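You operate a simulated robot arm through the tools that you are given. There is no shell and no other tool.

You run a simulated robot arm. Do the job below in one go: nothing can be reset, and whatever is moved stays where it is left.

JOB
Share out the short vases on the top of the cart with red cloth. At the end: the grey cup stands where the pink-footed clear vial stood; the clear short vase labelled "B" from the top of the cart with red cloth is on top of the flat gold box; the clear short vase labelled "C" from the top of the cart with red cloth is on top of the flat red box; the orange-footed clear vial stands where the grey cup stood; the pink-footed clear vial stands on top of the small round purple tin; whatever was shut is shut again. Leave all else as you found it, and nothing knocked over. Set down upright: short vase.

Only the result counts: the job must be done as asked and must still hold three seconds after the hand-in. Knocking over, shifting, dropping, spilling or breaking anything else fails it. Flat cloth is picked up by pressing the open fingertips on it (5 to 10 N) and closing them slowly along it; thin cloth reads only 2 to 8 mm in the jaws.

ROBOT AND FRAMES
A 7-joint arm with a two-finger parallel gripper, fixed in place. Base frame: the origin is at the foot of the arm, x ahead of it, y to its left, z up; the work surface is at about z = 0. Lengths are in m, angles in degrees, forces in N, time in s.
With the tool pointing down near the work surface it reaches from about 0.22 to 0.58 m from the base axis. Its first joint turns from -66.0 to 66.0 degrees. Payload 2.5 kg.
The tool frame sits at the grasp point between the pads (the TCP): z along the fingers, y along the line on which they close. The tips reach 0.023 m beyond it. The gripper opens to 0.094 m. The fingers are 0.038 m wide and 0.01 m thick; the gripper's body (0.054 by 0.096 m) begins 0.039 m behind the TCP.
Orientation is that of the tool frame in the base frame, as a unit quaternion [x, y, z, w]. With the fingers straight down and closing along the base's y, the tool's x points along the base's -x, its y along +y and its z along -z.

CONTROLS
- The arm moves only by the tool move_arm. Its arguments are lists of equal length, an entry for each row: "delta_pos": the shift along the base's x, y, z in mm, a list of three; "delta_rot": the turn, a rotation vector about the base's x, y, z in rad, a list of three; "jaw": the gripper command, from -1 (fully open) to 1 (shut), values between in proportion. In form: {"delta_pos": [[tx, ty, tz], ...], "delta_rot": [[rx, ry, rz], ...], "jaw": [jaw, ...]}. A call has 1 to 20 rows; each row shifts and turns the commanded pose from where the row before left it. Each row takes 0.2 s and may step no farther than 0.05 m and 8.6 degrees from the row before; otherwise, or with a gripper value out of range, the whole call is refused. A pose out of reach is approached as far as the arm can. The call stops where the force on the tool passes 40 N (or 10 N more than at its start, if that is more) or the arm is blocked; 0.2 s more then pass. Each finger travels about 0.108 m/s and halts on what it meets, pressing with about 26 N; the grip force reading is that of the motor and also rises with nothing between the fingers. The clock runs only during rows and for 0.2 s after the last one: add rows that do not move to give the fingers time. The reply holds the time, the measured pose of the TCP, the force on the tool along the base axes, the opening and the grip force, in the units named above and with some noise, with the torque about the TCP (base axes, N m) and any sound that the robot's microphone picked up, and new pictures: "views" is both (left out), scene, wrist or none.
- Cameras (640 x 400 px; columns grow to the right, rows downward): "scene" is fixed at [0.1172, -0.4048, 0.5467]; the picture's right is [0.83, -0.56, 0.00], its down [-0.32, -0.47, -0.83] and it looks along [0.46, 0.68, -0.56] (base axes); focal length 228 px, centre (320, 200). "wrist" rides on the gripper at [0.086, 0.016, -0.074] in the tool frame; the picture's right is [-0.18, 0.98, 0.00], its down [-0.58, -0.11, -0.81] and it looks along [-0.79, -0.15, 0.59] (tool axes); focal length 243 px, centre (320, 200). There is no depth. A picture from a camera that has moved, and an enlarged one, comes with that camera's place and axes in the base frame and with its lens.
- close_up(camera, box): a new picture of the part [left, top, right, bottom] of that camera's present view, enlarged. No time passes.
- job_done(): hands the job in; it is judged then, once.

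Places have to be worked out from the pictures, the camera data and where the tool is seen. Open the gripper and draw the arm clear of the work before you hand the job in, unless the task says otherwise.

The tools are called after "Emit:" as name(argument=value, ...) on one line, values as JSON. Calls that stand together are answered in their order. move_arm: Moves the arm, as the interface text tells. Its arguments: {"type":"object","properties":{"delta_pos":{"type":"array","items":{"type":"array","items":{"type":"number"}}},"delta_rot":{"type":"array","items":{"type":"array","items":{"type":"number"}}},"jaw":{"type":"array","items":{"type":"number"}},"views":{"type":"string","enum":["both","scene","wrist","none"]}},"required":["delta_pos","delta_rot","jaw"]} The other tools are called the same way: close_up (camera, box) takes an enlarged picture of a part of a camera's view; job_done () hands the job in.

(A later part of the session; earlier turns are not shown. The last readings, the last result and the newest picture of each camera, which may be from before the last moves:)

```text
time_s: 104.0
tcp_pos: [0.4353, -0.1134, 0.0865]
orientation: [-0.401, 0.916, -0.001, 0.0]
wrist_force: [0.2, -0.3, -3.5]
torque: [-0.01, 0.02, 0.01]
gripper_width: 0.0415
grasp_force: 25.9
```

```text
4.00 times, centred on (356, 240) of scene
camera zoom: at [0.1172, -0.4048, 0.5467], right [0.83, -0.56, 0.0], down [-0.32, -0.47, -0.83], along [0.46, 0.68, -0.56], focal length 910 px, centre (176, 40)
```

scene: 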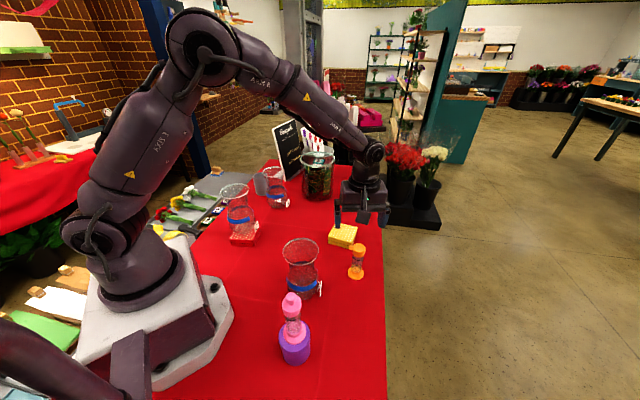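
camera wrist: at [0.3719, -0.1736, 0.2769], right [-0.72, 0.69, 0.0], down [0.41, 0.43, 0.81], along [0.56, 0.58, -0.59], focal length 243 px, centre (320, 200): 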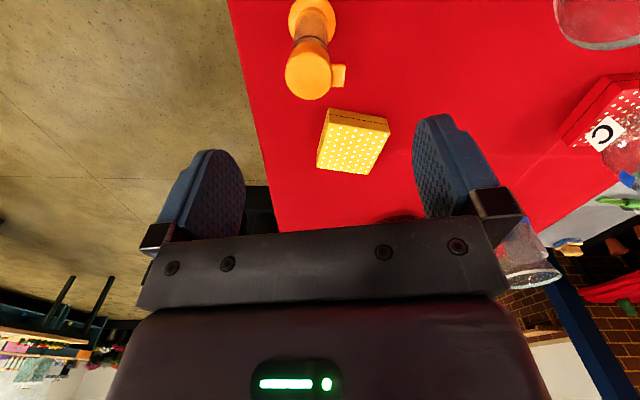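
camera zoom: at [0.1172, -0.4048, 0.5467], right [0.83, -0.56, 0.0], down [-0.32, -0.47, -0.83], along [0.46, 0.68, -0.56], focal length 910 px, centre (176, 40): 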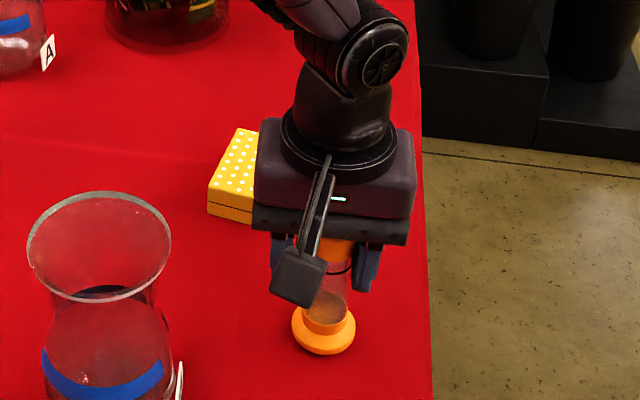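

It holds well; the body leans only ~3° against the hinge-side finger. Carrying it, raised by 10 cm, over to the cup's former spot (0.482, 0.174).

Emit:
move_arm(delta_pos=[[0, 0, 10], [0, 0, 20], [0, 0, 25], [0, 0, 25], [0, 0, 15], [1.5, 12, 0], [2.5, 20, 0], [3.2, 25, 0], [3.7, 28, 0], [3.7, 28, 0], [3.7, 28, 0], [3.7, 28, 0], [3.7, 28, 0], [3.7, 28, 0], [3.2, 25, 0], [2.5, 20, 0], [1.7, 15, 0], [1.0, 10.1, 0], [0, 0, 0]], delta_rot=[[0, 0, 0], [0, 0, 0], [0, 0, 0], [0, 0, 0], [0, 0, 0], [0, 0, 0], [0, 0, 0], [0, 0, 0], [0, 0, 0], [0, 0, 0], [0, 0, 0], [0, 0, 0], [0, 0, 0], [0, 0, 0], [0, 0, 0], [0, 0, 0], [0, 0, 0], [0, 0, 0], [0, 0, 0]], jaw=[0.22, 0.22, 0.22, 0.22, 0.22, 0.22, 0.22, 0.22, 0.22, 0.22, 0.22, 0.22, 0.22, 0.22, 0.22, 0.22, 0.22, 0.22, 0.22])

Emit:
close_up(camera="wrist", box=[140, 50, 500, 275])

Emit:
close_up(camera="scene", box=[260, 130, 388, 230])

```text
time_s: 108.0
tcp_pos: [0.4738, 0.182, 0.1817]
orientation: [-0.401, 0.916, -0.001, 0.0]
wrist_force: [0.6, -0.3, -3.7]
torque: [0.03, -0.01, -0.02]
gripper_width: 0.0412
grasp_force: 25.8
camera wrist: at [0.4016, 0.1306, 0.256], right [-0.6, 0.8, 0.0], down [0.47, 0.35, 0.81], along [0.65, 0.48, -0.59], focal length 243 px, centre (320, 200)
```

scene: 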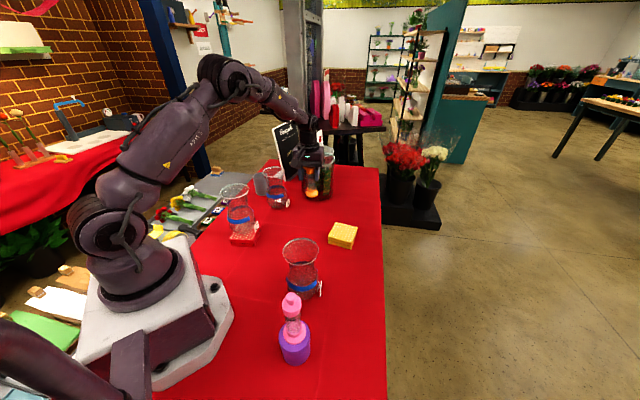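
wrist: 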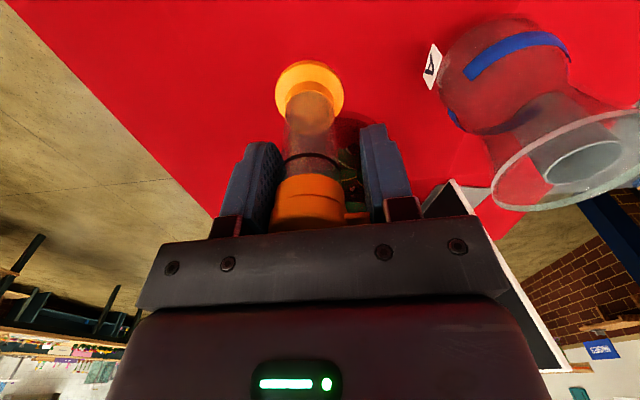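

```text
1.78 times, centred on (320, 162) of wrist
camera zoom: at [0.4016, 0.1306, 0.256], right [-0.6, 0.8, 0.0], down [0.47, 0.35, 0.81], along [0.65, 0.48, -0.59], focal length 431 px, centre (320, 267)
```

zoom: 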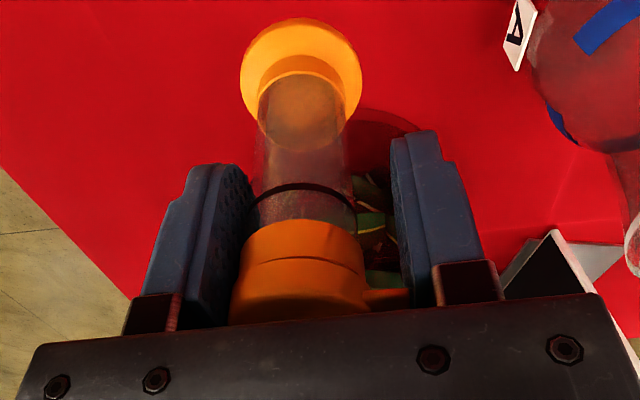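

```text
4.00 times, centred on (324, 180) of scene
camera zoom: at [0.1172, -0.4047, 0.5467], right [0.83, -0.56, 0.0], down [-0.32, -0.47, -0.83], along [0.46, 0.68, -0.56], focal length 910 px, centre (304, 280)
```

zoom: 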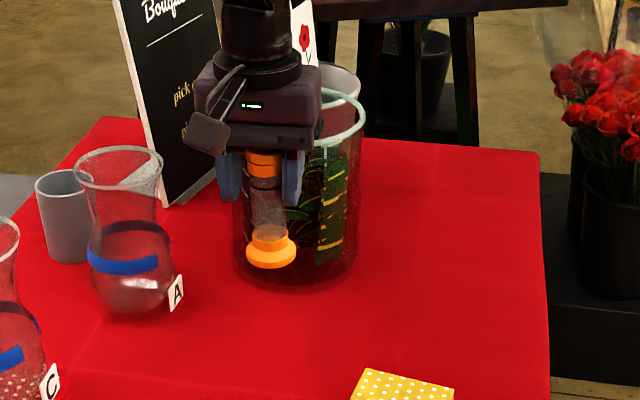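

Above the cup's former spot. Lowering to about 1 cm above touchdown.

Emit:
move_arm(delta_pos=[[0, 0, -15], [0, 0, -20], [0, 0, -20], [0, 0, -18], [0, 0, -12], [0, 0, -6], [0, 0, 0]], delta_rot=[[0, 0, 0], [0, 0, 0], [0, 0, 0], [0, 0, 0], [0, 0, 0], [0, 0, 0], [0, 0, 0]], jaw=[0.22, 0.22, 0.22, 0.22, 0.22, 0.22, 0.22], views="none")

Emit:
move_arm(delta_pos=[[0, 0, -4], [0, 0, -2.5], [0, 0, -1.2], [0, 0, 0]], delta_rot=[[0, 0, 0], [0, 0, 0], [0, 0, 0], [0, 0, 0]], jaw=[0.22, 0.22, 0.22, 0.22], views="none")

Emit:
close_up(camera="wrist", box=[140, 50, 500, 275])

Emit:
close_up(camera="scene", box=[260, 150, 388, 230])

```text
time_s: 109.6
tcp_pos: [0.4726, 0.1816, 0.0912]
orientation: [-0.4, 0.917, -0.001, 0.0]
wrist_force: [0.4, 0.2, -4.3]
torque: [0.02, 0.02, -0.01]
gripper_width: 0.0412
grasp_force: 26.3
```

```text
time_s: 110.6
tcp_pos: [0.474, 0.1815, 0.0822]
orientation: [-0.401, 0.916, -0.001, 0.001]
wrist_force: [-0.7, 0.9, -4.0]
torque: [0.06, 0.01, 0.05]
gripper_width: 0.0412
grasp_force: 26.5
```

```text
1.78 times, centred on (320, 162) of wrist
camera zoom: at [0.4019, 0.1298, 0.1574], right [-0.6, 0.8, 0.0], down [0.47, 0.35, 0.81], along [0.65, 0.48, -0.59], focal length 431 px, centre (320, 267)
```

zoom: 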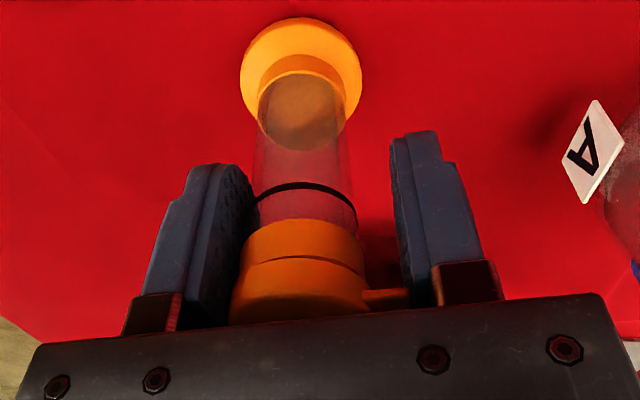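

```text
5.00 times, centred on (324, 190) of scene
camera zoom: at [0.1172, -0.4047, 0.5467], right [0.83, -0.56, 0.0], down [-0.32, -0.47, -0.83], along [0.46, 0.68, -0.56], focal length 1138 px, centre (300, 250)
```

zoom: 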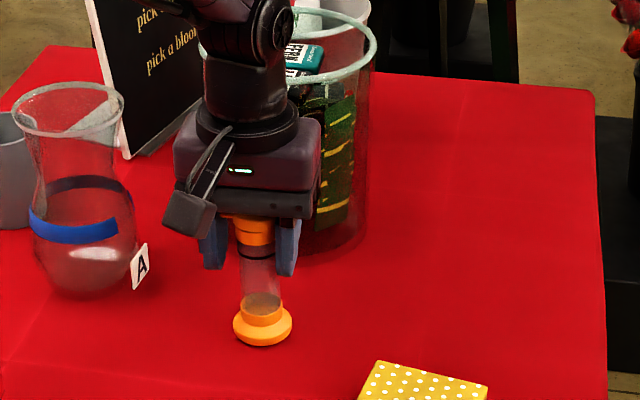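

Still hanging free. Comparing with the cup's old base in the same camera, the foot is about 6 mm off, so I shift by (+5, −3 mm) and then lower to touch.

Emit:
move_arm(delta_pos=[[2.5, -1.5, 0], [2.5, -1.5, 0], [0, 0, -1.0], [0, 0, -0.8], [0, 0, 0]], delta_rot=[[0, 0, 0], [0, 0, 0], [0, 0, 0], [0, 0, 0], [0, 0, 0]], jaw=[0.22, 0.22, 0.22, 0.22, 0.22], views="none")

```text
time_s: 111.8
tcp_pos: [0.4777, 0.1789, 0.0824]
orientation: [-0.4, 0.916, -0.001, 0.0]
wrist_force: [1.6, 0.8, -3.4]
torque: [0.03, 0.03, 0.0]
gripper_width: 0.0411
grasp_force: 25.5
```

Emit:
move_arm(delta_pos=[[0, 0, -0.8], [0, 0, -0.7], [0, 0, 0]], delta_rot=[[0, 0, 0], [0, 0, 0], [0, 0, 0]], jaw=[0.22, 0.22, 0.22], views="none")

```text
time_s: 112.6
tcp_pos: [0.4802, 0.1786, 0.0812]
orientation: [-0.4, 0.916, -0.001, 0.002]
wrist_force: [0.6, -3.5, 6.1]
torque: [-0.18, 0.0, 0.02]
gripper_width: 0.0411
grasp_force: 25.8
```

Touchdown on the tab-side edge of the foot (+6 N). Now I move toward the hinge side while lowering slightly, to bring it upright and shut the lid.

Emit:
move_arm(delta_pos=[[1.4, -1.3, -0.5], [1.4, -1.3, -0.6], [0, 0, 0]], delta_rot=[[0, 0, 0], [0, 0, 0], [0, 0, 0]], jaw=[0.22, 0.22, 0.22], views="none")

Emit:
close_up(camera="wrist", box=[140, 50, 500, 275])

Emit:
close_up(camera="scene", box=[260, 150, 388, 230])

```text
time_s: 113.4
tcp_pos: [0.4817, 0.177, 0.0793]
orientation: [-0.401, 0.916, -0.001, 0.001]
wrist_force: [-3.8, -2.3, 15.9]
torque: [-0.44, 0.01, -0.11]
gripper_width: 0.0414
grasp_force: 26.2
```

```text
1.78 times, centred on (320, 162) of wrist
camera zoom: at [0.4103, 0.1248, 0.1536], right [-0.6, 0.8, 0.0], down [0.47, 0.35, 0.81], along [0.65, 0.48, -0.59], focal length 431 px, centre (320, 267)
```

zoom: 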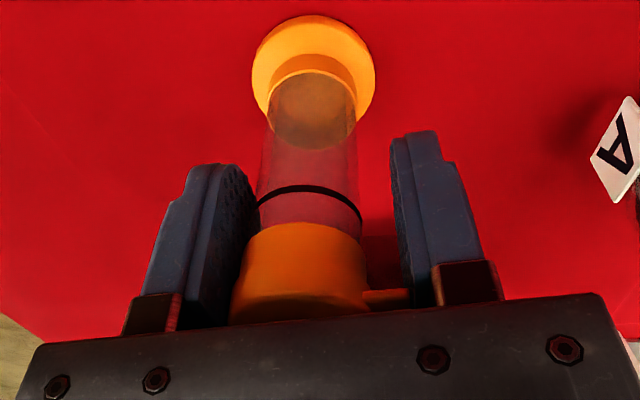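

```text
5.00 times, centred on (324, 190) of scene
camera zoom: at [0.1171, -0.4048, 0.5467], right [0.83, -0.56, 0.0], down [-0.32, -0.47, -0.83], along [0.46, 0.68, -0.56], focal length 1138 px, centre (300, 250)
```

zoom: 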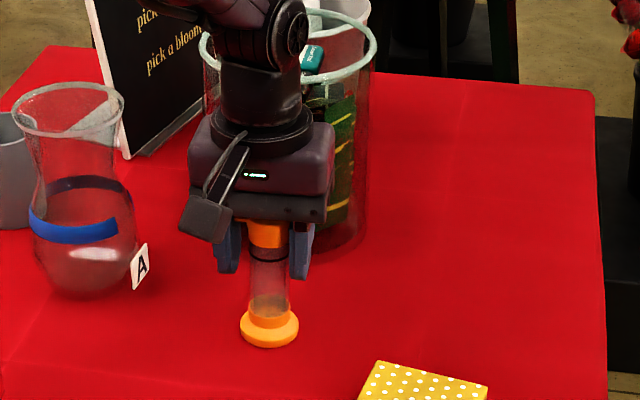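

The lid seam has closed, the vial is upright and its foot is within ~1 mm of the cup's old centre. Easing pressure and opening gently.

Emit:
move_arm(delta_pos=[[-0.5, 0.5, 0.5], [0, 0, 0], [0, 0, 0], [0, 0, 0], [0, 0, 0], [0, 0, 0], [0, 0, 0]], delta_rot=[[0, 0, 0], [0, 0, 0], [0, 0, 0], [0, 0, 0], [0, 0, 0], [0, 0, 0], [0, 0, 0]], jaw=[0.22, 0.15, 0.08, 0.0, -0.15, -0.5, -0.8], views="none")

Emit:
close_up(camera="wrist", box=[140, 50, 500, 275])

Emit:
close_up(camera="scene", box=[260, 150, 388, 230])

```text
time_s: 115.0
tcp_pos: [0.4823, 0.1767, 0.0795]
orientation: [-0.401, 0.916, -0.001, 0.001]
wrist_force: [-0.3, -0.8, -0.3]
torque: [0.0, -0.01, 0.04]
gripper_width: 0.0846
grasp_force: 0.2
```

```text
1.78 times, centred on (320, 162) of wrist
camera zoom: at [0.4096, 0.125, 0.1535], right [-0.6, 0.8, 0.0], down [0.47, 0.35, 0.81], along [0.65, 0.48, -0.59], focal length 431 px, centre (320, 267)
```

zoom: 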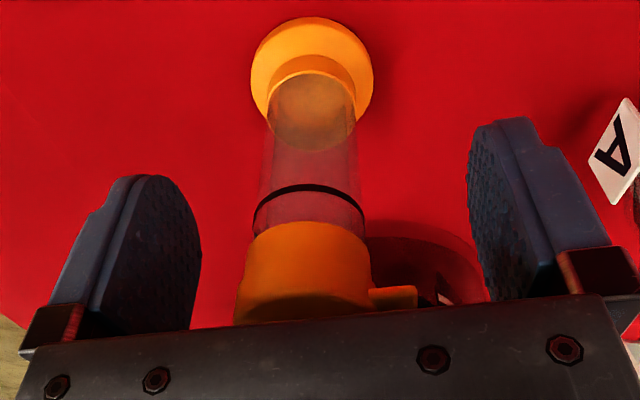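

```text
5.00 times, centred on (324, 190) of scene
camera zoom: at [0.1172, -0.4048, 0.5467], right [0.83, -0.56, 0.0], down [-0.32, -0.47, -0.83], along [0.46, 0.68, -0.56], focal length 1138 px, centre (300, 250)
```

zoom: 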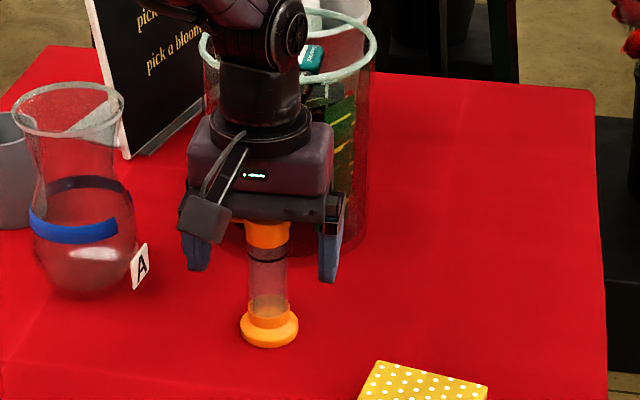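

The vial stands free and upright. I rise and inspect.

Emit:
move_arm(delta_pos=[[0, 0, 8], [0, 0, 15], [0, 0, 20], [0, 0, 25], [0, 0, 25], [0, 0, 25], [0, 0, 25], [0, 0, 0]], delta_rot=[[0, 0, 0], [0, 0, 0], [0, 0, 0], [0, 0, 0], [0, 0, 0], [0, 0, 0], [0, 0, 0], [0, 0, 0]], jaw=[-0.9, -1, -1, -1, -1, -1, -1, -1], views="none")

Emit:
close_up(camera="wrist", box=[240, 0, 400, 100])

Emit:
close_up(camera="scene", box=[284, 165, 348, 225])

```text
time_s: 116.8
tcp_pos: [0.4816, 0.1772, 0.2226]
orientation: [-0.401, 0.916, 0.0, 0.0]
wrist_force: [0.1, 1.1, -0.7]
torque: [0.01, 0.01, -0.01]
gripper_width: 0.0936
grasp_force: 0.0
```

```text
4.00 times, centred on (320, 50) of wrist
camera zoom: at [0.4089, 0.1255, 0.2969], right [-0.6, 0.8, 0.0], down [0.47, 0.35, 0.81], along [0.65, 0.48, -0.59], focal length 970 px, centre (320, 800)
```

zoom: 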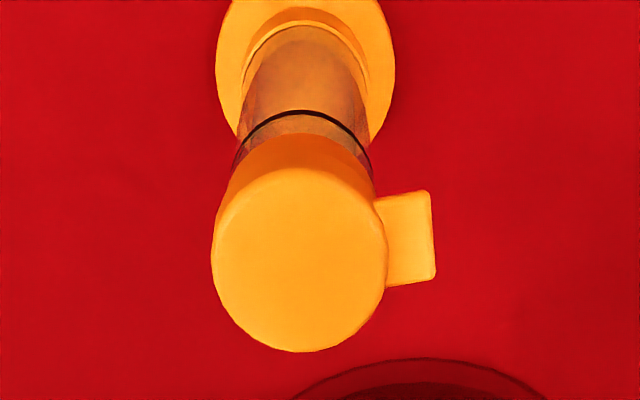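

```text
6.67 times, centred on (316, 195) of scene
camera zoom: at [0.1172, -0.4048, 0.5467], right [0.83, -0.56, 0.0], down [-0.32, -0.47, -0.83], along [0.46, 0.68, -0.56], focal length 1517 px, centre (347, 233)
```

zoom: 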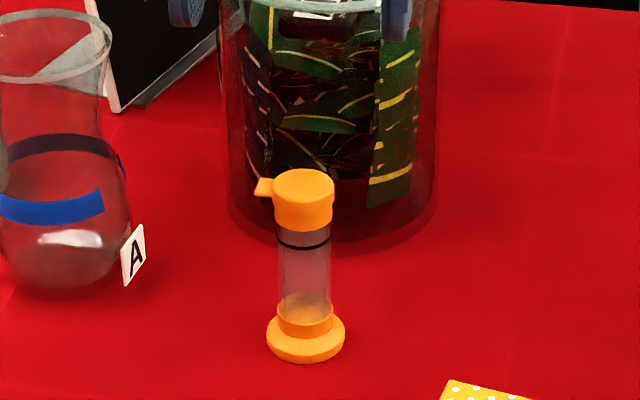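

Orange vial: upright, lid shut, on the right spot. Last item: vase B. I rise, turn the hand back to closing along y, and go above vase B at about (0.284, -0.080).

Emit:
move_arm(delta_pos=[[0, 0, 25], [0, 0, 25], [-21.9, -28.6, 0], [-21.9, -28.6, 0], [-21.9, -28.6, 0], [-21.9, -28.6, 0], [-21.9, -28.6, 0], [-21.9, -28.6, 0], [-21.9, -28.6, 0], [-21.9, -28.6, 0], [-21.9, -28.6, 0], [0, 0, 0]], delta_rot=[[0, 0, 0], [0, 0, 0], [0, 0, -0.0915], [0, 0, -0.0915], [0, 0, -0.0915], [0, 0, -0.0915], [0, 0, -0.0915], [0, 0, -0.0915], [0, 0, -0.0915], [0, 0, -0.0915], [0, 0, -0.0915], [0, 0, 0]], jaw=[-1, -1, -1, -1, -1, -1, -1, -1, -1, -1, -1, -1])

Emit:
close_up(camera="wrist", box=[220, 0, 420, 125])

```text
time_s: 119.4
tcp_pos: [0.2833, -0.0816, 0.2715]
orientation: [-0.001, 1.0, -0.001, 0.0]
wrist_force: [0.0, 1.2, -0.3]
torque: [0.0, -0.04, 0.02]
gripper_width: 0.0942
grasp_force: 0.0
camera wrist: at [0.1956, -0.0648, 0.3463], right [0.18, 0.98, 0.0], down [0.58, -0.11, 0.81], along [0.79, -0.15, -0.59], focal length 243 px, centre (320, 200)
```

scene: 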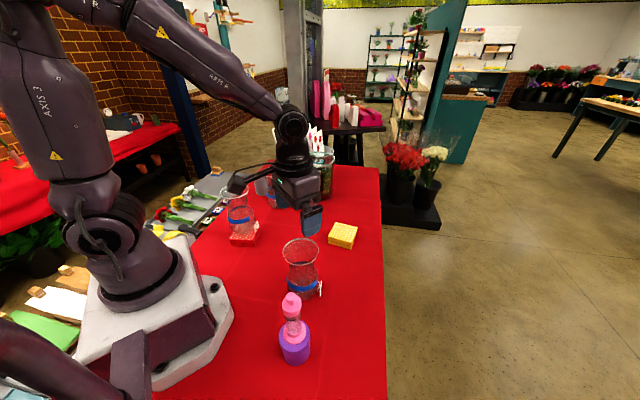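
wrist: 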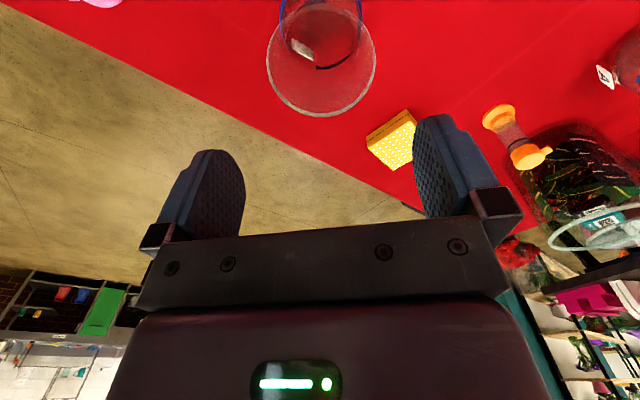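

```text
3.20 times, centred on (320, 62) of wrist
camera zoom: at [0.1956, -0.0648, 0.3463], right [0.18, 0.98, 0.0], down [0.58, -0.11, 0.81], along [0.79, -0.15, -0.59], focal length 776 px, centre (320, 640)
```

zoom: 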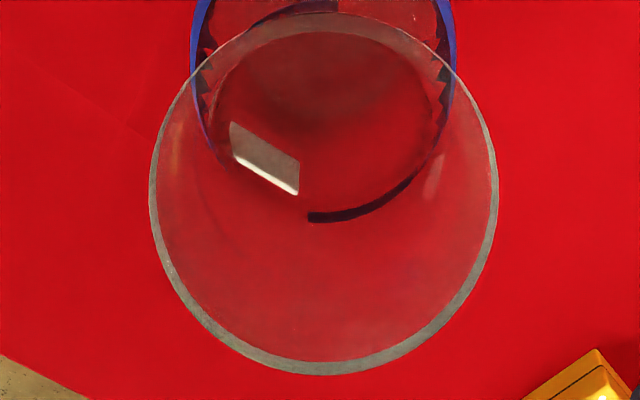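

Rim centre is only ~1 mm off in y and ~2.5 mm in x. Correct and descend to just above the rim to check.

Emit:
move_arm(delta_pos=[[2.5, 1.0, -16], [0, 0, -20], [0, 0, -20], [0, 0, -16], [0, 0, -4], [0, 0, 0]], delta_rot=[[0, 0, 0], [0, 0, 0], [0, 0, 0], [0, 0, 0], [0, 0, 0], [0, 0, 0]], jaw=[-1, -1, -1, -1, -1, -1], views="none")

Emit:
close_up(camera="wrist", box=[140, 0, 500, 225])

Emit:
close_up(camera="scene", box=[240, 190, 352, 290])

```text
time_s: 120.8
tcp_pos: [0.2858, -0.0799, 0.1959]
orientation: [-0.001, 1.0, -0.001, 0.001]
wrist_force: [0.8, -0.6, -0.6]
torque: [0.0, -0.01, -0.03]
gripper_width: 0.094
grasp_force: 0.0
```

```text
1.78 times, centred on (320, 112) of wrist
camera zoom: at [0.198, -0.0631, 0.2702], right [0.18, 0.98, 0.0], down [0.58, -0.11, 0.81], along [0.79, -0.15, -0.59], focal length 431 px, centre (320, 356)
```

zoom: 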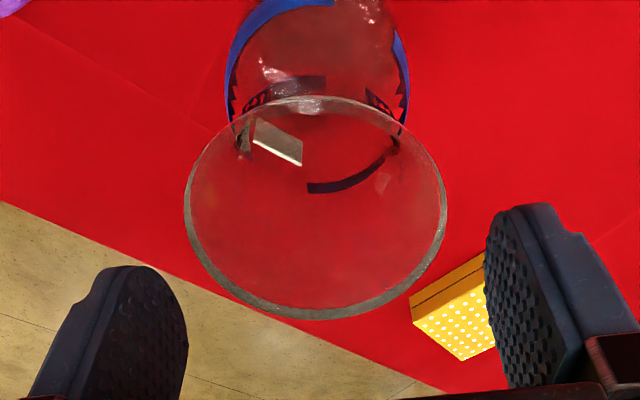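

```text
4.00 times, centred on (296, 240) of scene
camera zoom: at [0.1172, -0.4048, 0.5467], right [0.83, -0.56, 0.0], down [-0.32, -0.47, -0.83], along [0.46, 0.68, -0.56], focal length 910 px, centre (416, 40)
```

zoom: 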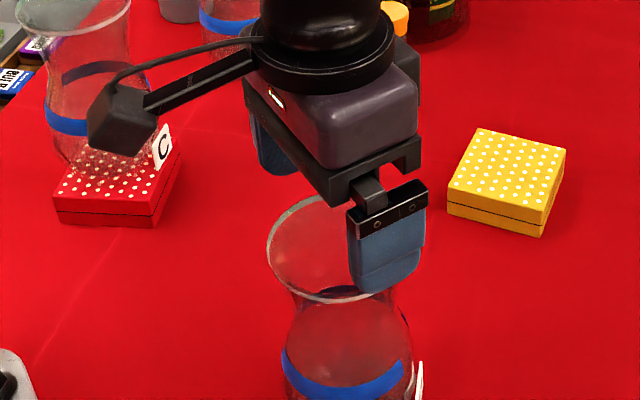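

Within about 1 mm. Small correction, then down to TCP z≈0.1475 around the rim and close gently.

Emit:
move_arm(delta_pos=[[1, -1.2, -12], [0, 0, -14], [0, 0, -14], [0, 0, -8.5], [0, 0, 0], [0, 0, 0], [0, 0, 0], [0, 0, 0], [0, 0, 0], [0, 0, 0], [0, 0, 0]], delta_rot=[[0, 0, 0], [0, 0, 0], [0, 0, 0], [0, 0, 0], [0, 0, 0], [0, 0, 0], [0, 0, 0], [0, 0, 0], [0, 0, 0], [0, 0, 0], [0, 0, 0]], jaw=[-1, -1, -1, -1, -1, -0.88, -0.82, -0.77, -0.72, -0.67, -0.6])

Emit:
close_up(camera="scene", box=[240, 210, 352, 310])

```text
time_s: 123.2
tcp_pos: [0.287, -0.0802, 0.1482]
orientation: [-0.001, 1.0, 0.0, 0.0]
wrist_force: [-0.6, -0.8, 0.0]
torque: [-0.08, -0.01, -0.02]
gripper_width: 0.0813
grasp_force: 25.9
camera wrist: at [0.1994, -0.0642, 0.222], right [0.18, 0.98, 0.0], down [0.58, -0.11, 0.81], along [0.79, -0.15, -0.59], focal length 243 px, centre (320, 200)
```

scene: 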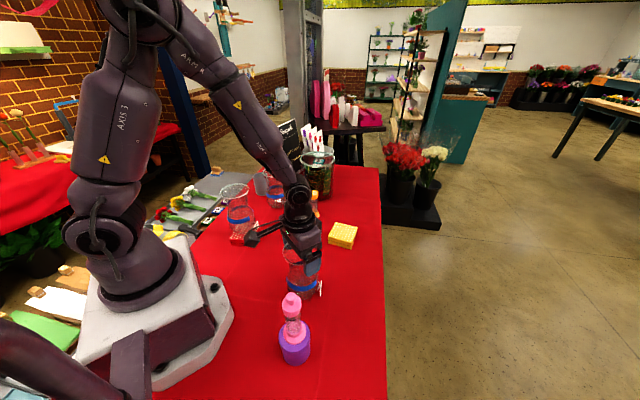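
wrist: 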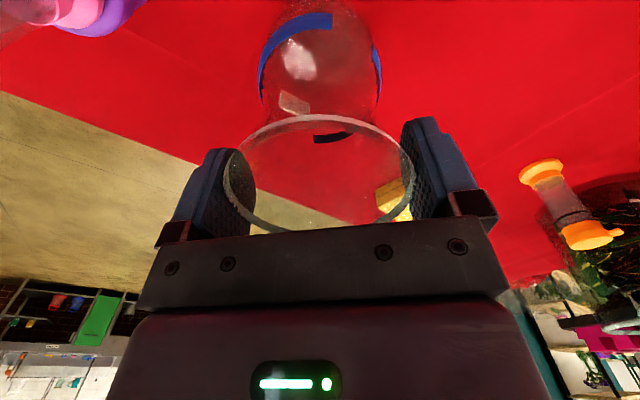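

```text
4.00 times, centred on (296, 260) of scene
camera zoom: at [0.1172, -0.4048, 0.5467], right [0.83, -0.56, 0.0], down [-0.32, -0.47, -0.83], along [0.46, 0.68, -0.56], focal length 910 px, centre (416, -40)
```

zoom: 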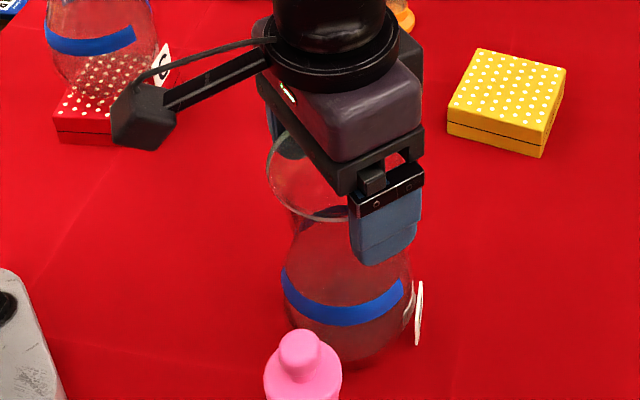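

Gripped (0.0813 m). Lifting gently by 10 cm, then carrying toward the gold box (centre ≈(0.494, 0.013)).

Emit:
move_arm(delta_pos=[[0, 0, 3], [0, 0, 7], [0, 0, 15], [0, 0, 20], [0, 0, 20], [0, 0, 20], [0, 0, 15], [10, 4.5, 0], [20, 9, 0], [25, 11.2, 0], [25, 11.2, 0], [25, 11.2, 0], [25, 11.2, 0], [25, 11.2, 0], [22, 10, 0], [16, 7, 0], [10, 4.5, 0], [4, 1.7, 0], [0, 0, 0]], delta_rot=[[0, 0, 0], [0, 0, 0], [0, 0, 0], [0, 0, 0], [0, 0, 0], [0, 0, 0], [0, 0, 0], [0, 0, 0], [0, 0, 0], [0, 0, 0], [0, 0, 0], [0, 0, 0], [0, 0, 0], [0, 0, 0], [0, 0, 0], [0, 0, 0], [0, 0, 0], [0, 0, 0], [0, 0, 0]], jaw=[-0.6, -0.6, -0.6, -0.6, -0.6, -0.6, -0.6, -0.6, -0.6, -0.6, -0.6, -0.6, -0.6, -0.6, -0.6, -0.6, -0.6, -0.6, -0.6])

Emit:
close_up(camera="wrist", box=[220, 0, 420, 125])

Emit:
close_up(camera="scene", box=[290, 150, 402, 270])

```text
time_s: 127.2
tcp_pos: [0.4938, 0.0118, 0.2475]
orientation: [-0.002, 1.0, -0.001, 0.0]
wrist_force: [-0.7, 0.0, -6.1]
torque: [0.0, 0.01, 0.0]
gripper_width: 0.0813
grasp_force: 26.3
camera wrist: at [0.4066, 0.0289, 0.3212], right [0.18, 0.98, 0.0], down [0.58, -0.11, 0.81], along [0.79, -0.15, -0.59], focal length 243 px, centre (320, 200)
```

scene: 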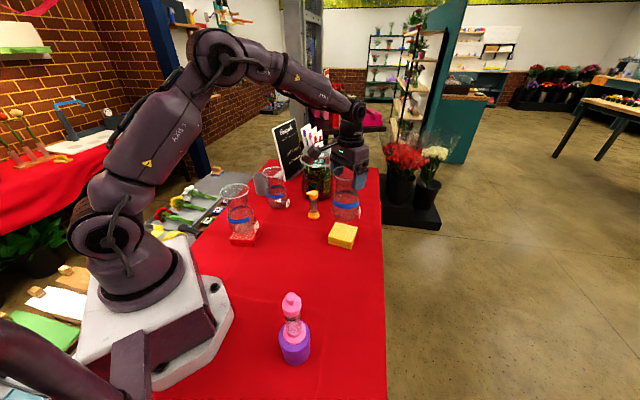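
wrist: 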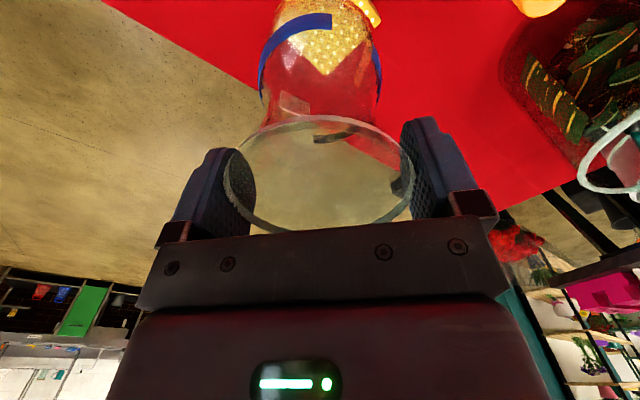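

```text
3.20 times, centred on (320, 62) of wrist
camera zoom: at [0.4066, 0.0289, 0.3212], right [0.18, 0.98, 0.0], down [0.58, -0.11, 0.81], along [0.79, -0.15, -0.59], focal length 776 px, centre (320, 640)
```

zoom: 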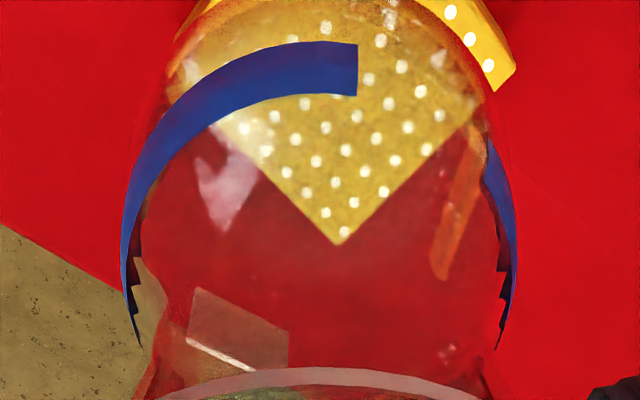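

```text
3.33 times, centred on (346, 210) of scene
camera zoom: at [0.1172, -0.4048, 0.5467], right [0.83, -0.56, 0.0], down [-0.32, -0.47, -0.83], along [0.46, 0.68, -0.56], focal length 758 px, centre (233, 167)
```

zoom: 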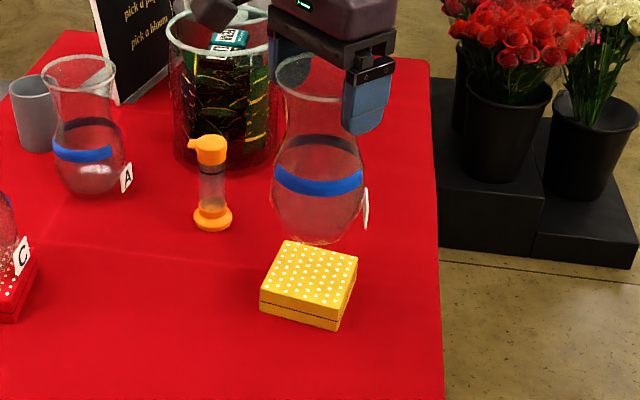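

The gold box's corners seen through the glass agree: centre ≈(0.492, 0.0125), and the vase axis is at about (0.4926, 0.012). Lowering to a few mm above the box.

Emit:
move_arm(delta_pos=[[0, 0, -12], [0, 0, -14], [0, 0, -14], [0, 0, -12], [0, 0, -7], [0, 0, -3.5], [0, 0, 0]], delta_rot=[[0, 0, 0], [0, 0, 0], [0, 0, 0], [0, 0, 0], [0, 0, 0], [0, 0, 0], [0, 0, 0]], jaw=[-0.6, -0.6, -0.6, -0.6, -0.6, -0.6, -0.6], views="none")

Emit:
close_up(camera="scene", box=[300, 170, 388, 260])

Emit:
close_up(camera="wrist", box=[220, 0, 420, 125])

```text
time_s: 128.8
tcp_pos: [0.4934, 0.0118, 0.1844]
orientation: [-0.002, 1.0, -0.001, 0.0]
wrist_force: [-0.7, -0.6, -5.5]
torque: [0.03, 0.0, 0.0]
gripper_width: 0.0815
grasp_force: 26.4
```

```text
4.44 times, centred on (344, 215) of scene
camera zoom: at [0.1172, -0.4048, 0.5467], right [0.83, -0.56, 0.0], down [-0.32, -0.47, -0.83], along [0.46, 0.68, -0.56], focal length 1011 px, centre (213, 133)
```

zoom: 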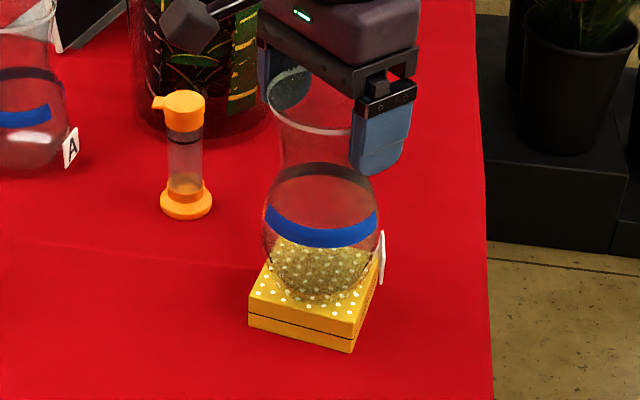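

```text
3.20 times, centred on (320, 62) of wrist
camera zoom: at [0.4064, 0.0285, 0.2591], right [0.18, 0.98, 0.0], down [0.58, -0.11, 0.81], along [0.79, -0.15, -0.59], focal length 776 px, centre (320, 640)
```

zoom: 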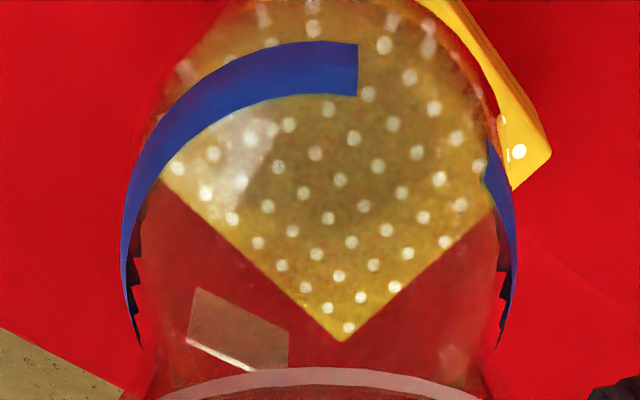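

Hovering ~5 mm over the box, well centred. Lowering the last bit in small steps.

Emit:
move_arm(delta_pos=[[0, 0, -2.5], [0, 0, -1.5], [0, 0, -0.8], [0, 0, 0]], delta_rot=[[0, 0, 0], [0, 0, 0], [0, 0, 0], [0, 0, 0]], jaw=[-0.6, -0.6, -0.6, -0.6], views="none")

```text
time_s: 129.8
tcp_pos: [0.4936, 0.0129, 0.1813]
orientation: [-0.001, 1.0, 0.0, 0.0]
wrist_force: [0.0, 0.1, -5.6]
torque: [0.0, -0.01, -0.02]
gripper_width: 0.0815
grasp_force: 25.6
```

Emit:
move_arm(delta_pos=[[0, 0, -0.8], [0, 0, -0.6], [0, 0, 0]], delta_rot=[[0, 0, 0], [0, 0, 0], [0, 0, 0]], jaw=[-0.6, -0.6, -0.6], views="none")

```text
time_s: 130.6
tcp_pos: [0.4948, 0.0126, 0.1795]
orientation: [-0.001, 1.0, -0.001, 0.0]
wrist_force: [-3.1, 0.3, 5.3]
torque: [0.2, 0.52, 0.09]
gripper_width: 0.0813
grasp_force: 25.9
```

Contact (+5 N). Seating it another 0.3 mm, then opening gently.

Emit:
move_arm(delta_pos=[[0, 0, -0.3], [0, 0, 0], [0, 0, 0], [0, 0, 0], [0, 0, 0], [0, 0, 0], [0, 0, 0]], delta_rot=[[0, 0, 0], [0, 0, 0], [0, 0, 0], [0, 0, 0], [0, 0, 0], [0, 0, 0], [0, 0, 0]], jaw=[-0.6, -0.6, -0.72, -0.8, -0.9, -1, -1])

Emit:
close_up(camera="scene", box=[300, 170, 388, 260])

Emit:
close_up(camera="wrist", box=[140, 0, 500, 225])

```text
time_s: 132.2
tcp_pos: [0.4953, 0.012, 0.1791]
orientation: [-0.001, 1.0, -0.001, -0.001]
wrist_force: [-0.4, 0.6, 0.1]
torque: [-0.01, -0.01, -0.01]
gripper_width: 0.0941
grasp_force: 0.1
camera wrist: at [0.4066, 0.0286, 0.2529], right [0.18, 0.98, 0.0], down [0.58, -0.11, 0.81], along [0.79, -0.15, -0.59], focal length 243 px, centre (320, 200)
```

scene: 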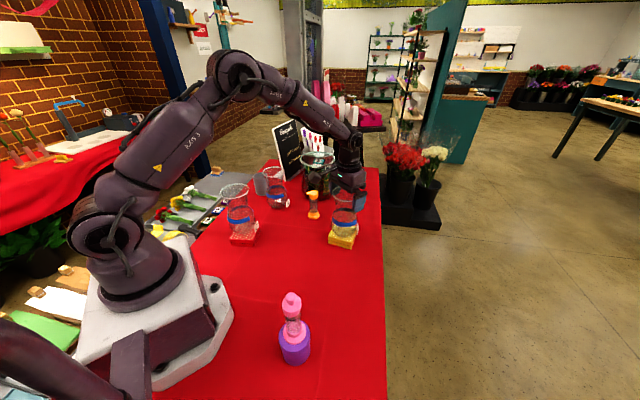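
wrist: 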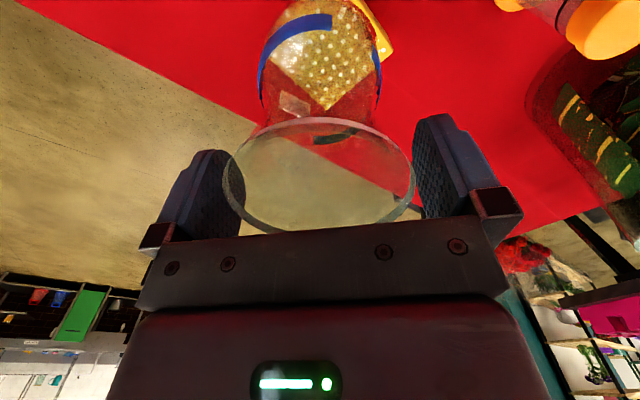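

```text
4.44 times, centred on (344, 215) of scene
camera zoom: at [0.1172, -0.4048, 0.5467], right [0.83, -0.56, 0.0], down [-0.32, -0.47, -0.83], along [0.46, 0.68, -0.56], focal length 1011 px, centre (213, 133)
```

zoom: 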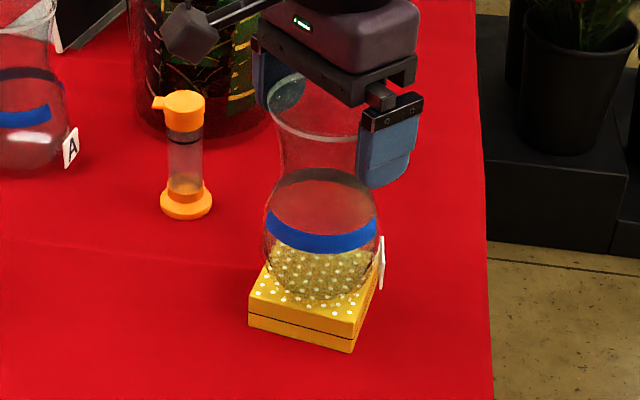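

```text
1.78 times, centred on (320, 112) of wrist
camera zoom: at [0.4066, 0.0286, 0.2529], right [0.18, 0.98, 0.0], down [0.58, -0.11, 0.81], along [0.79, -0.15, -0.59], focal length 431 px, centre (320, 356)
```

zoom: 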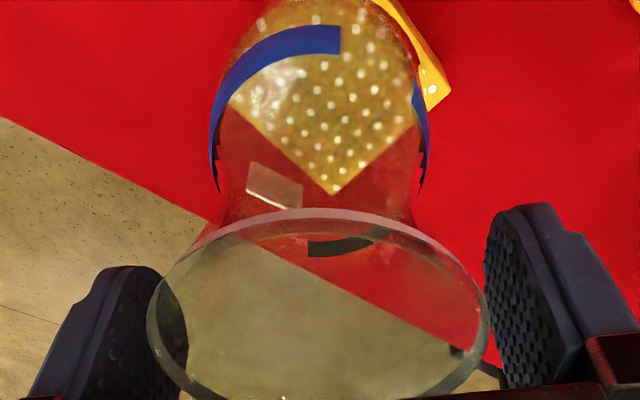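

Vase B stands on the gold box, fingers free of the rim. Rising straight up and drawing back to a neutral pose, then a full inspection.

Emit:
move_arm(delta_pos=[[0, 0, 8], [0, 0, 15], [0, 0, 20], [0, 0, 25], [0, 0, 25], [0, 0, 25], [-20, 0, 5], [-25, 0, 10], [-25, 0, 10], [-25, 0, 10], [-25, 0, 10], [-15, 0, 5], [0, 0, 0]], delta_rot=[[0, 0, 0], [0, 0, 0], [0, 0, 0], [0, 0, 0], [0, 0, 0], [0, 0, 0], [0, 0, 0], [0, 0, 0], [0, 0, 0], [0, 0, 0], [0, 0, 0], [0, 0, 0], [0, 0, 0]], jaw=[-1, -1, -1, -1, -1, -1, -1, -1, -1, -1, -1, -1, -1])

Emit:
close_up(camera="scene", box=[220, 140, 400, 252])

Emit:
close_up(camera="scene", box=[220, 250, 400, 380])

Emit:
close_up(camera="wrist", box=[300, 0, 640, 212])

```text
time_s: 135.0
tcp_pos: [0.3598, 0.0122, 0.3475]
orientation: [0.0, 1.0, -0.001, 0.0]
wrist_force: [-0.1, -0.2, -0.5]
torque: [-0.01, -0.01, 0.02]
gripper_width: 0.094
grasp_force: 0.1
camera wrist: at [0.2715, 0.0285, 0.4214], right [0.18, 0.98, 0.0], down [0.58, -0.11, 0.81], along [0.79, -0.15, -0.59], focal length 243 px, centre (320, 200)
```

scene: 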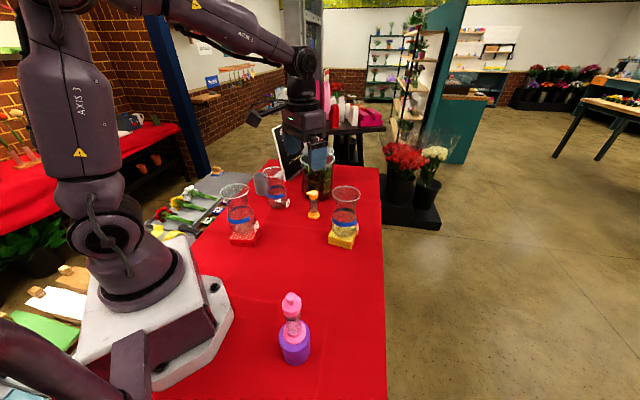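
wrist: 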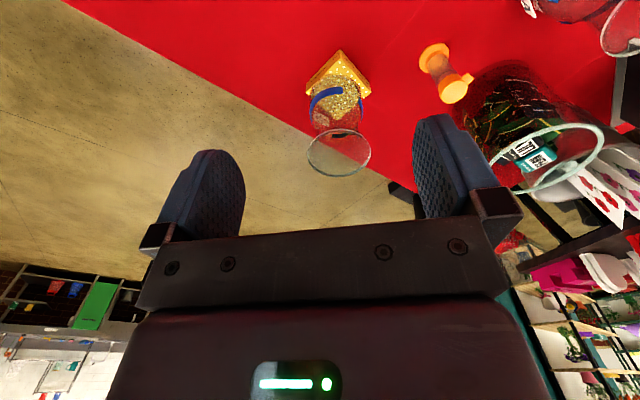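

```text
3.56 times, centred on (310, 196) of scene
camera zoom: at [0.1172, -0.4048, 0.5467], right [0.83, -0.56, 0.0], down [-0.32, -0.47, -0.83], along [0.46, 0.68, -0.56], focal length 809 px, centre (356, 214)
```

zoom: 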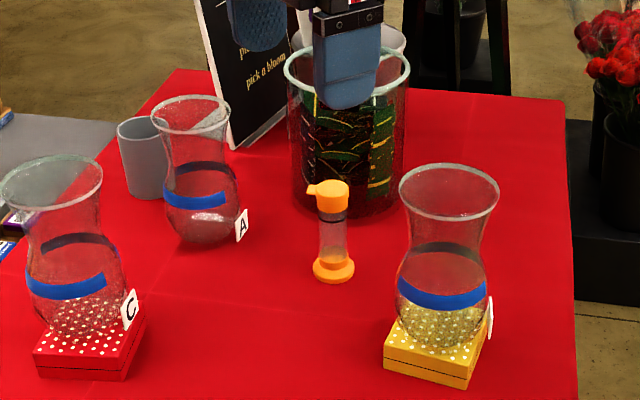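

```text
3.08 times, centred on (310, 315) of scene
camera zoom: at [0.1172, -0.4048, 0.5467], right [0.83, -0.56, 0.0], down [-0.32, -0.47, -0.83], along [0.46, 0.68, -0.56], focal length 700 px, centre (351, -154)
```

zoom: 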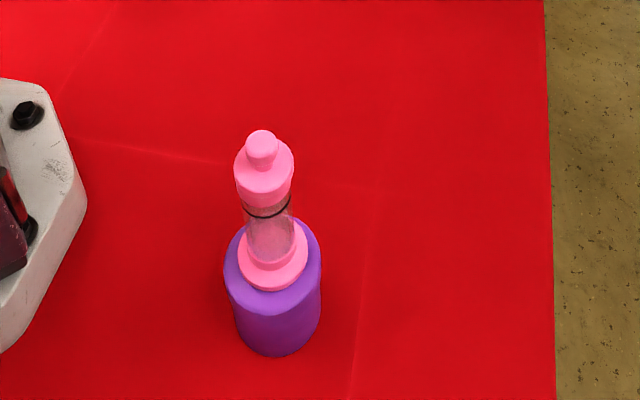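

```text
1.88 times, centred on (470, 106) of wrist
camera zoom: at [0.2715, 0.0285, 0.4214], right [0.18, 0.98, 0.0], down [0.58, -0.11, 0.81], along [0.79, -0.15, -0.59], focal length 457 px, centre (38, 377)
```

zoom: 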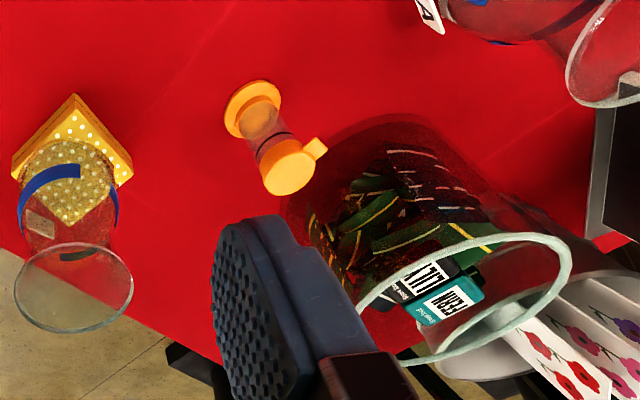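

Everything stands in place. A last close look at both vials' caps and both vases' footing before handing in.

Emit:
close_up(camera="scene", box=[298, 185, 330, 225])

Emit:
close_up(camera="scene", box=[276, 285, 316, 345])

Emit:
close_up(camera="scene", box=[215, 180, 275, 250])

Emit:
close_up(camera="scene", box=[315, 180, 375, 255])

```text
10.00 times, centred on (314, 205) of scene
camera zoom: at [0.1172, -0.4048, 0.5467], right [0.83, -0.56, 0.0], down [-0.32, -0.47, -0.83], along [0.46, 0.68, -0.56], focal length 2275 px, centre (380, 150)
```

zoom: 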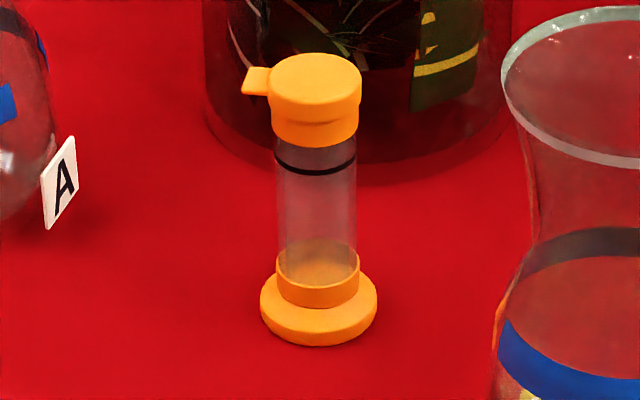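

```text
6.67 times, centred on (296, 315) of scene
camera zoom: at [0.1172, -0.4048, 0.5467], right [0.83, -0.56, 0.0], down [-0.32, -0.47, -0.83], along [0.46, 0.68, -0.56], focal length 1517 px, centre (480, -567)
```

zoom: 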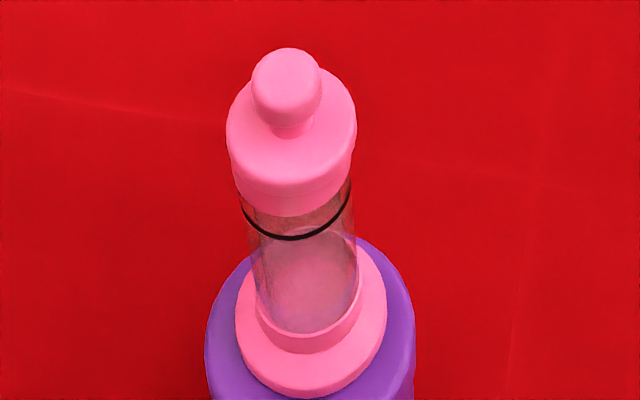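

```text
5.71 times, centred on (245, 215) of scene
camera zoom: at [0.1172, -0.4048, 0.5467], right [0.83, -0.56, 0.0], down [-0.32, -0.47, -0.83], along [0.46, 0.68, -0.56], focal length 1300 px, centre (749, 114)
```

zoom: 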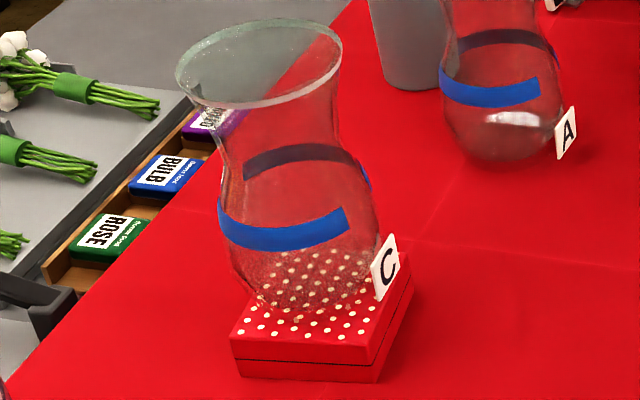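

```text
5.33 times, centred on (345, 218) of scene
camera zoom: at [0.1172, -0.4048, 0.5467], right [0.83, -0.56, 0.0], down [-0.32, -0.47, -0.83], along [0.46, 0.68, -0.56], focal length 1214 px, centre (187, 107)
```

zoom: 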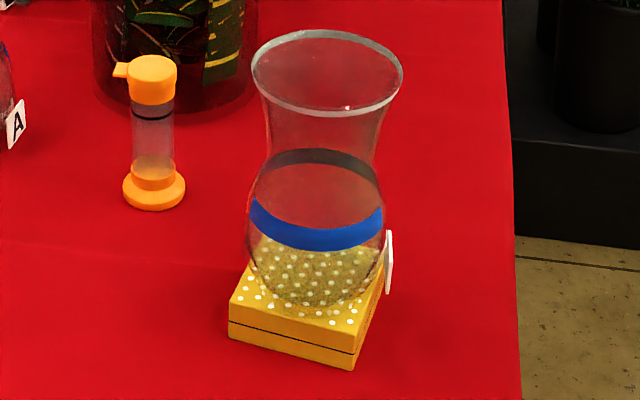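

I see a faint crease in the orange cap; zooming in more to make sure the lid is fully down.

Emit:
close_up(camera="scene", box=[302, 188, 322, 204])

Emit:
close_up(camera="scene", box=[280, 288, 304, 308])

Emit:
close_up(camera="wrist", box=[415, 35, 479, 108])

```text
16.00 times, centred on (312, 196) of scene
camera zoom: at [0.1172, -0.4048, 0.5467], right [0.83, -0.56, 0.0], down [-0.32, -0.47, -0.83], along [0.46, 0.68, -0.56], focal length 3640 px, centre (448, 264)
```

zoom: 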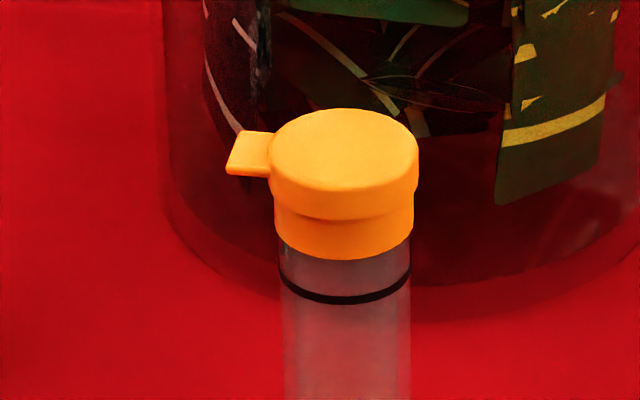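

```text
16.00 times, centred on (292, 298) of scene
camera zoom: at [0.1172, -0.4048, 0.5467], right [0.83, -0.56, 0.0], down [-0.32, -0.47, -0.83], along [0.46, 0.68, -0.56], focal length 3640 px, centre (768, -1368)
```

zoom: 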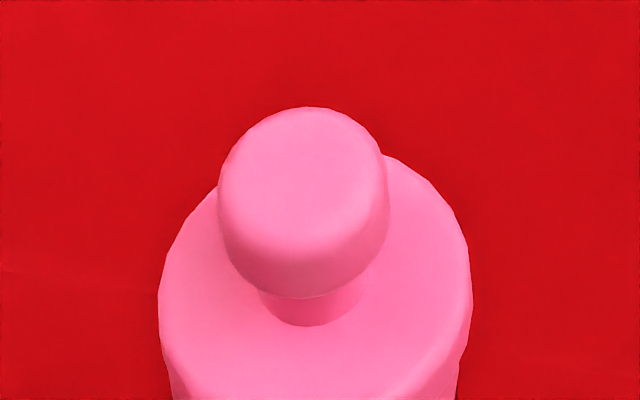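

```text
5.48 times, centred on (447, 72) of wrist
camera zoom: at [0.2715, 0.0285, 0.4214], right [0.18, 0.98, 0.0], down [0.58, -0.11, 0.81], along [0.79, -0.15, -0.59], focal length 1329 px, centre (-376, 904)
```

zoom: 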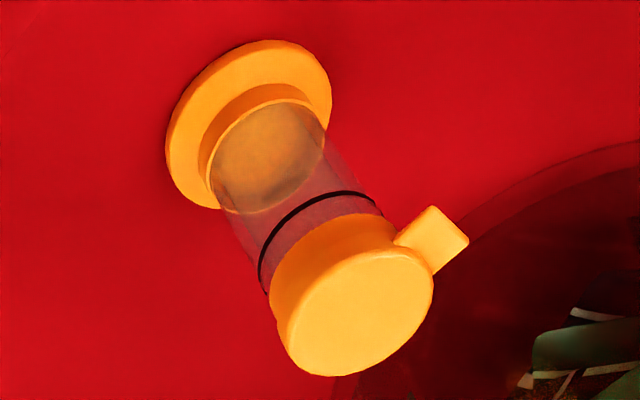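

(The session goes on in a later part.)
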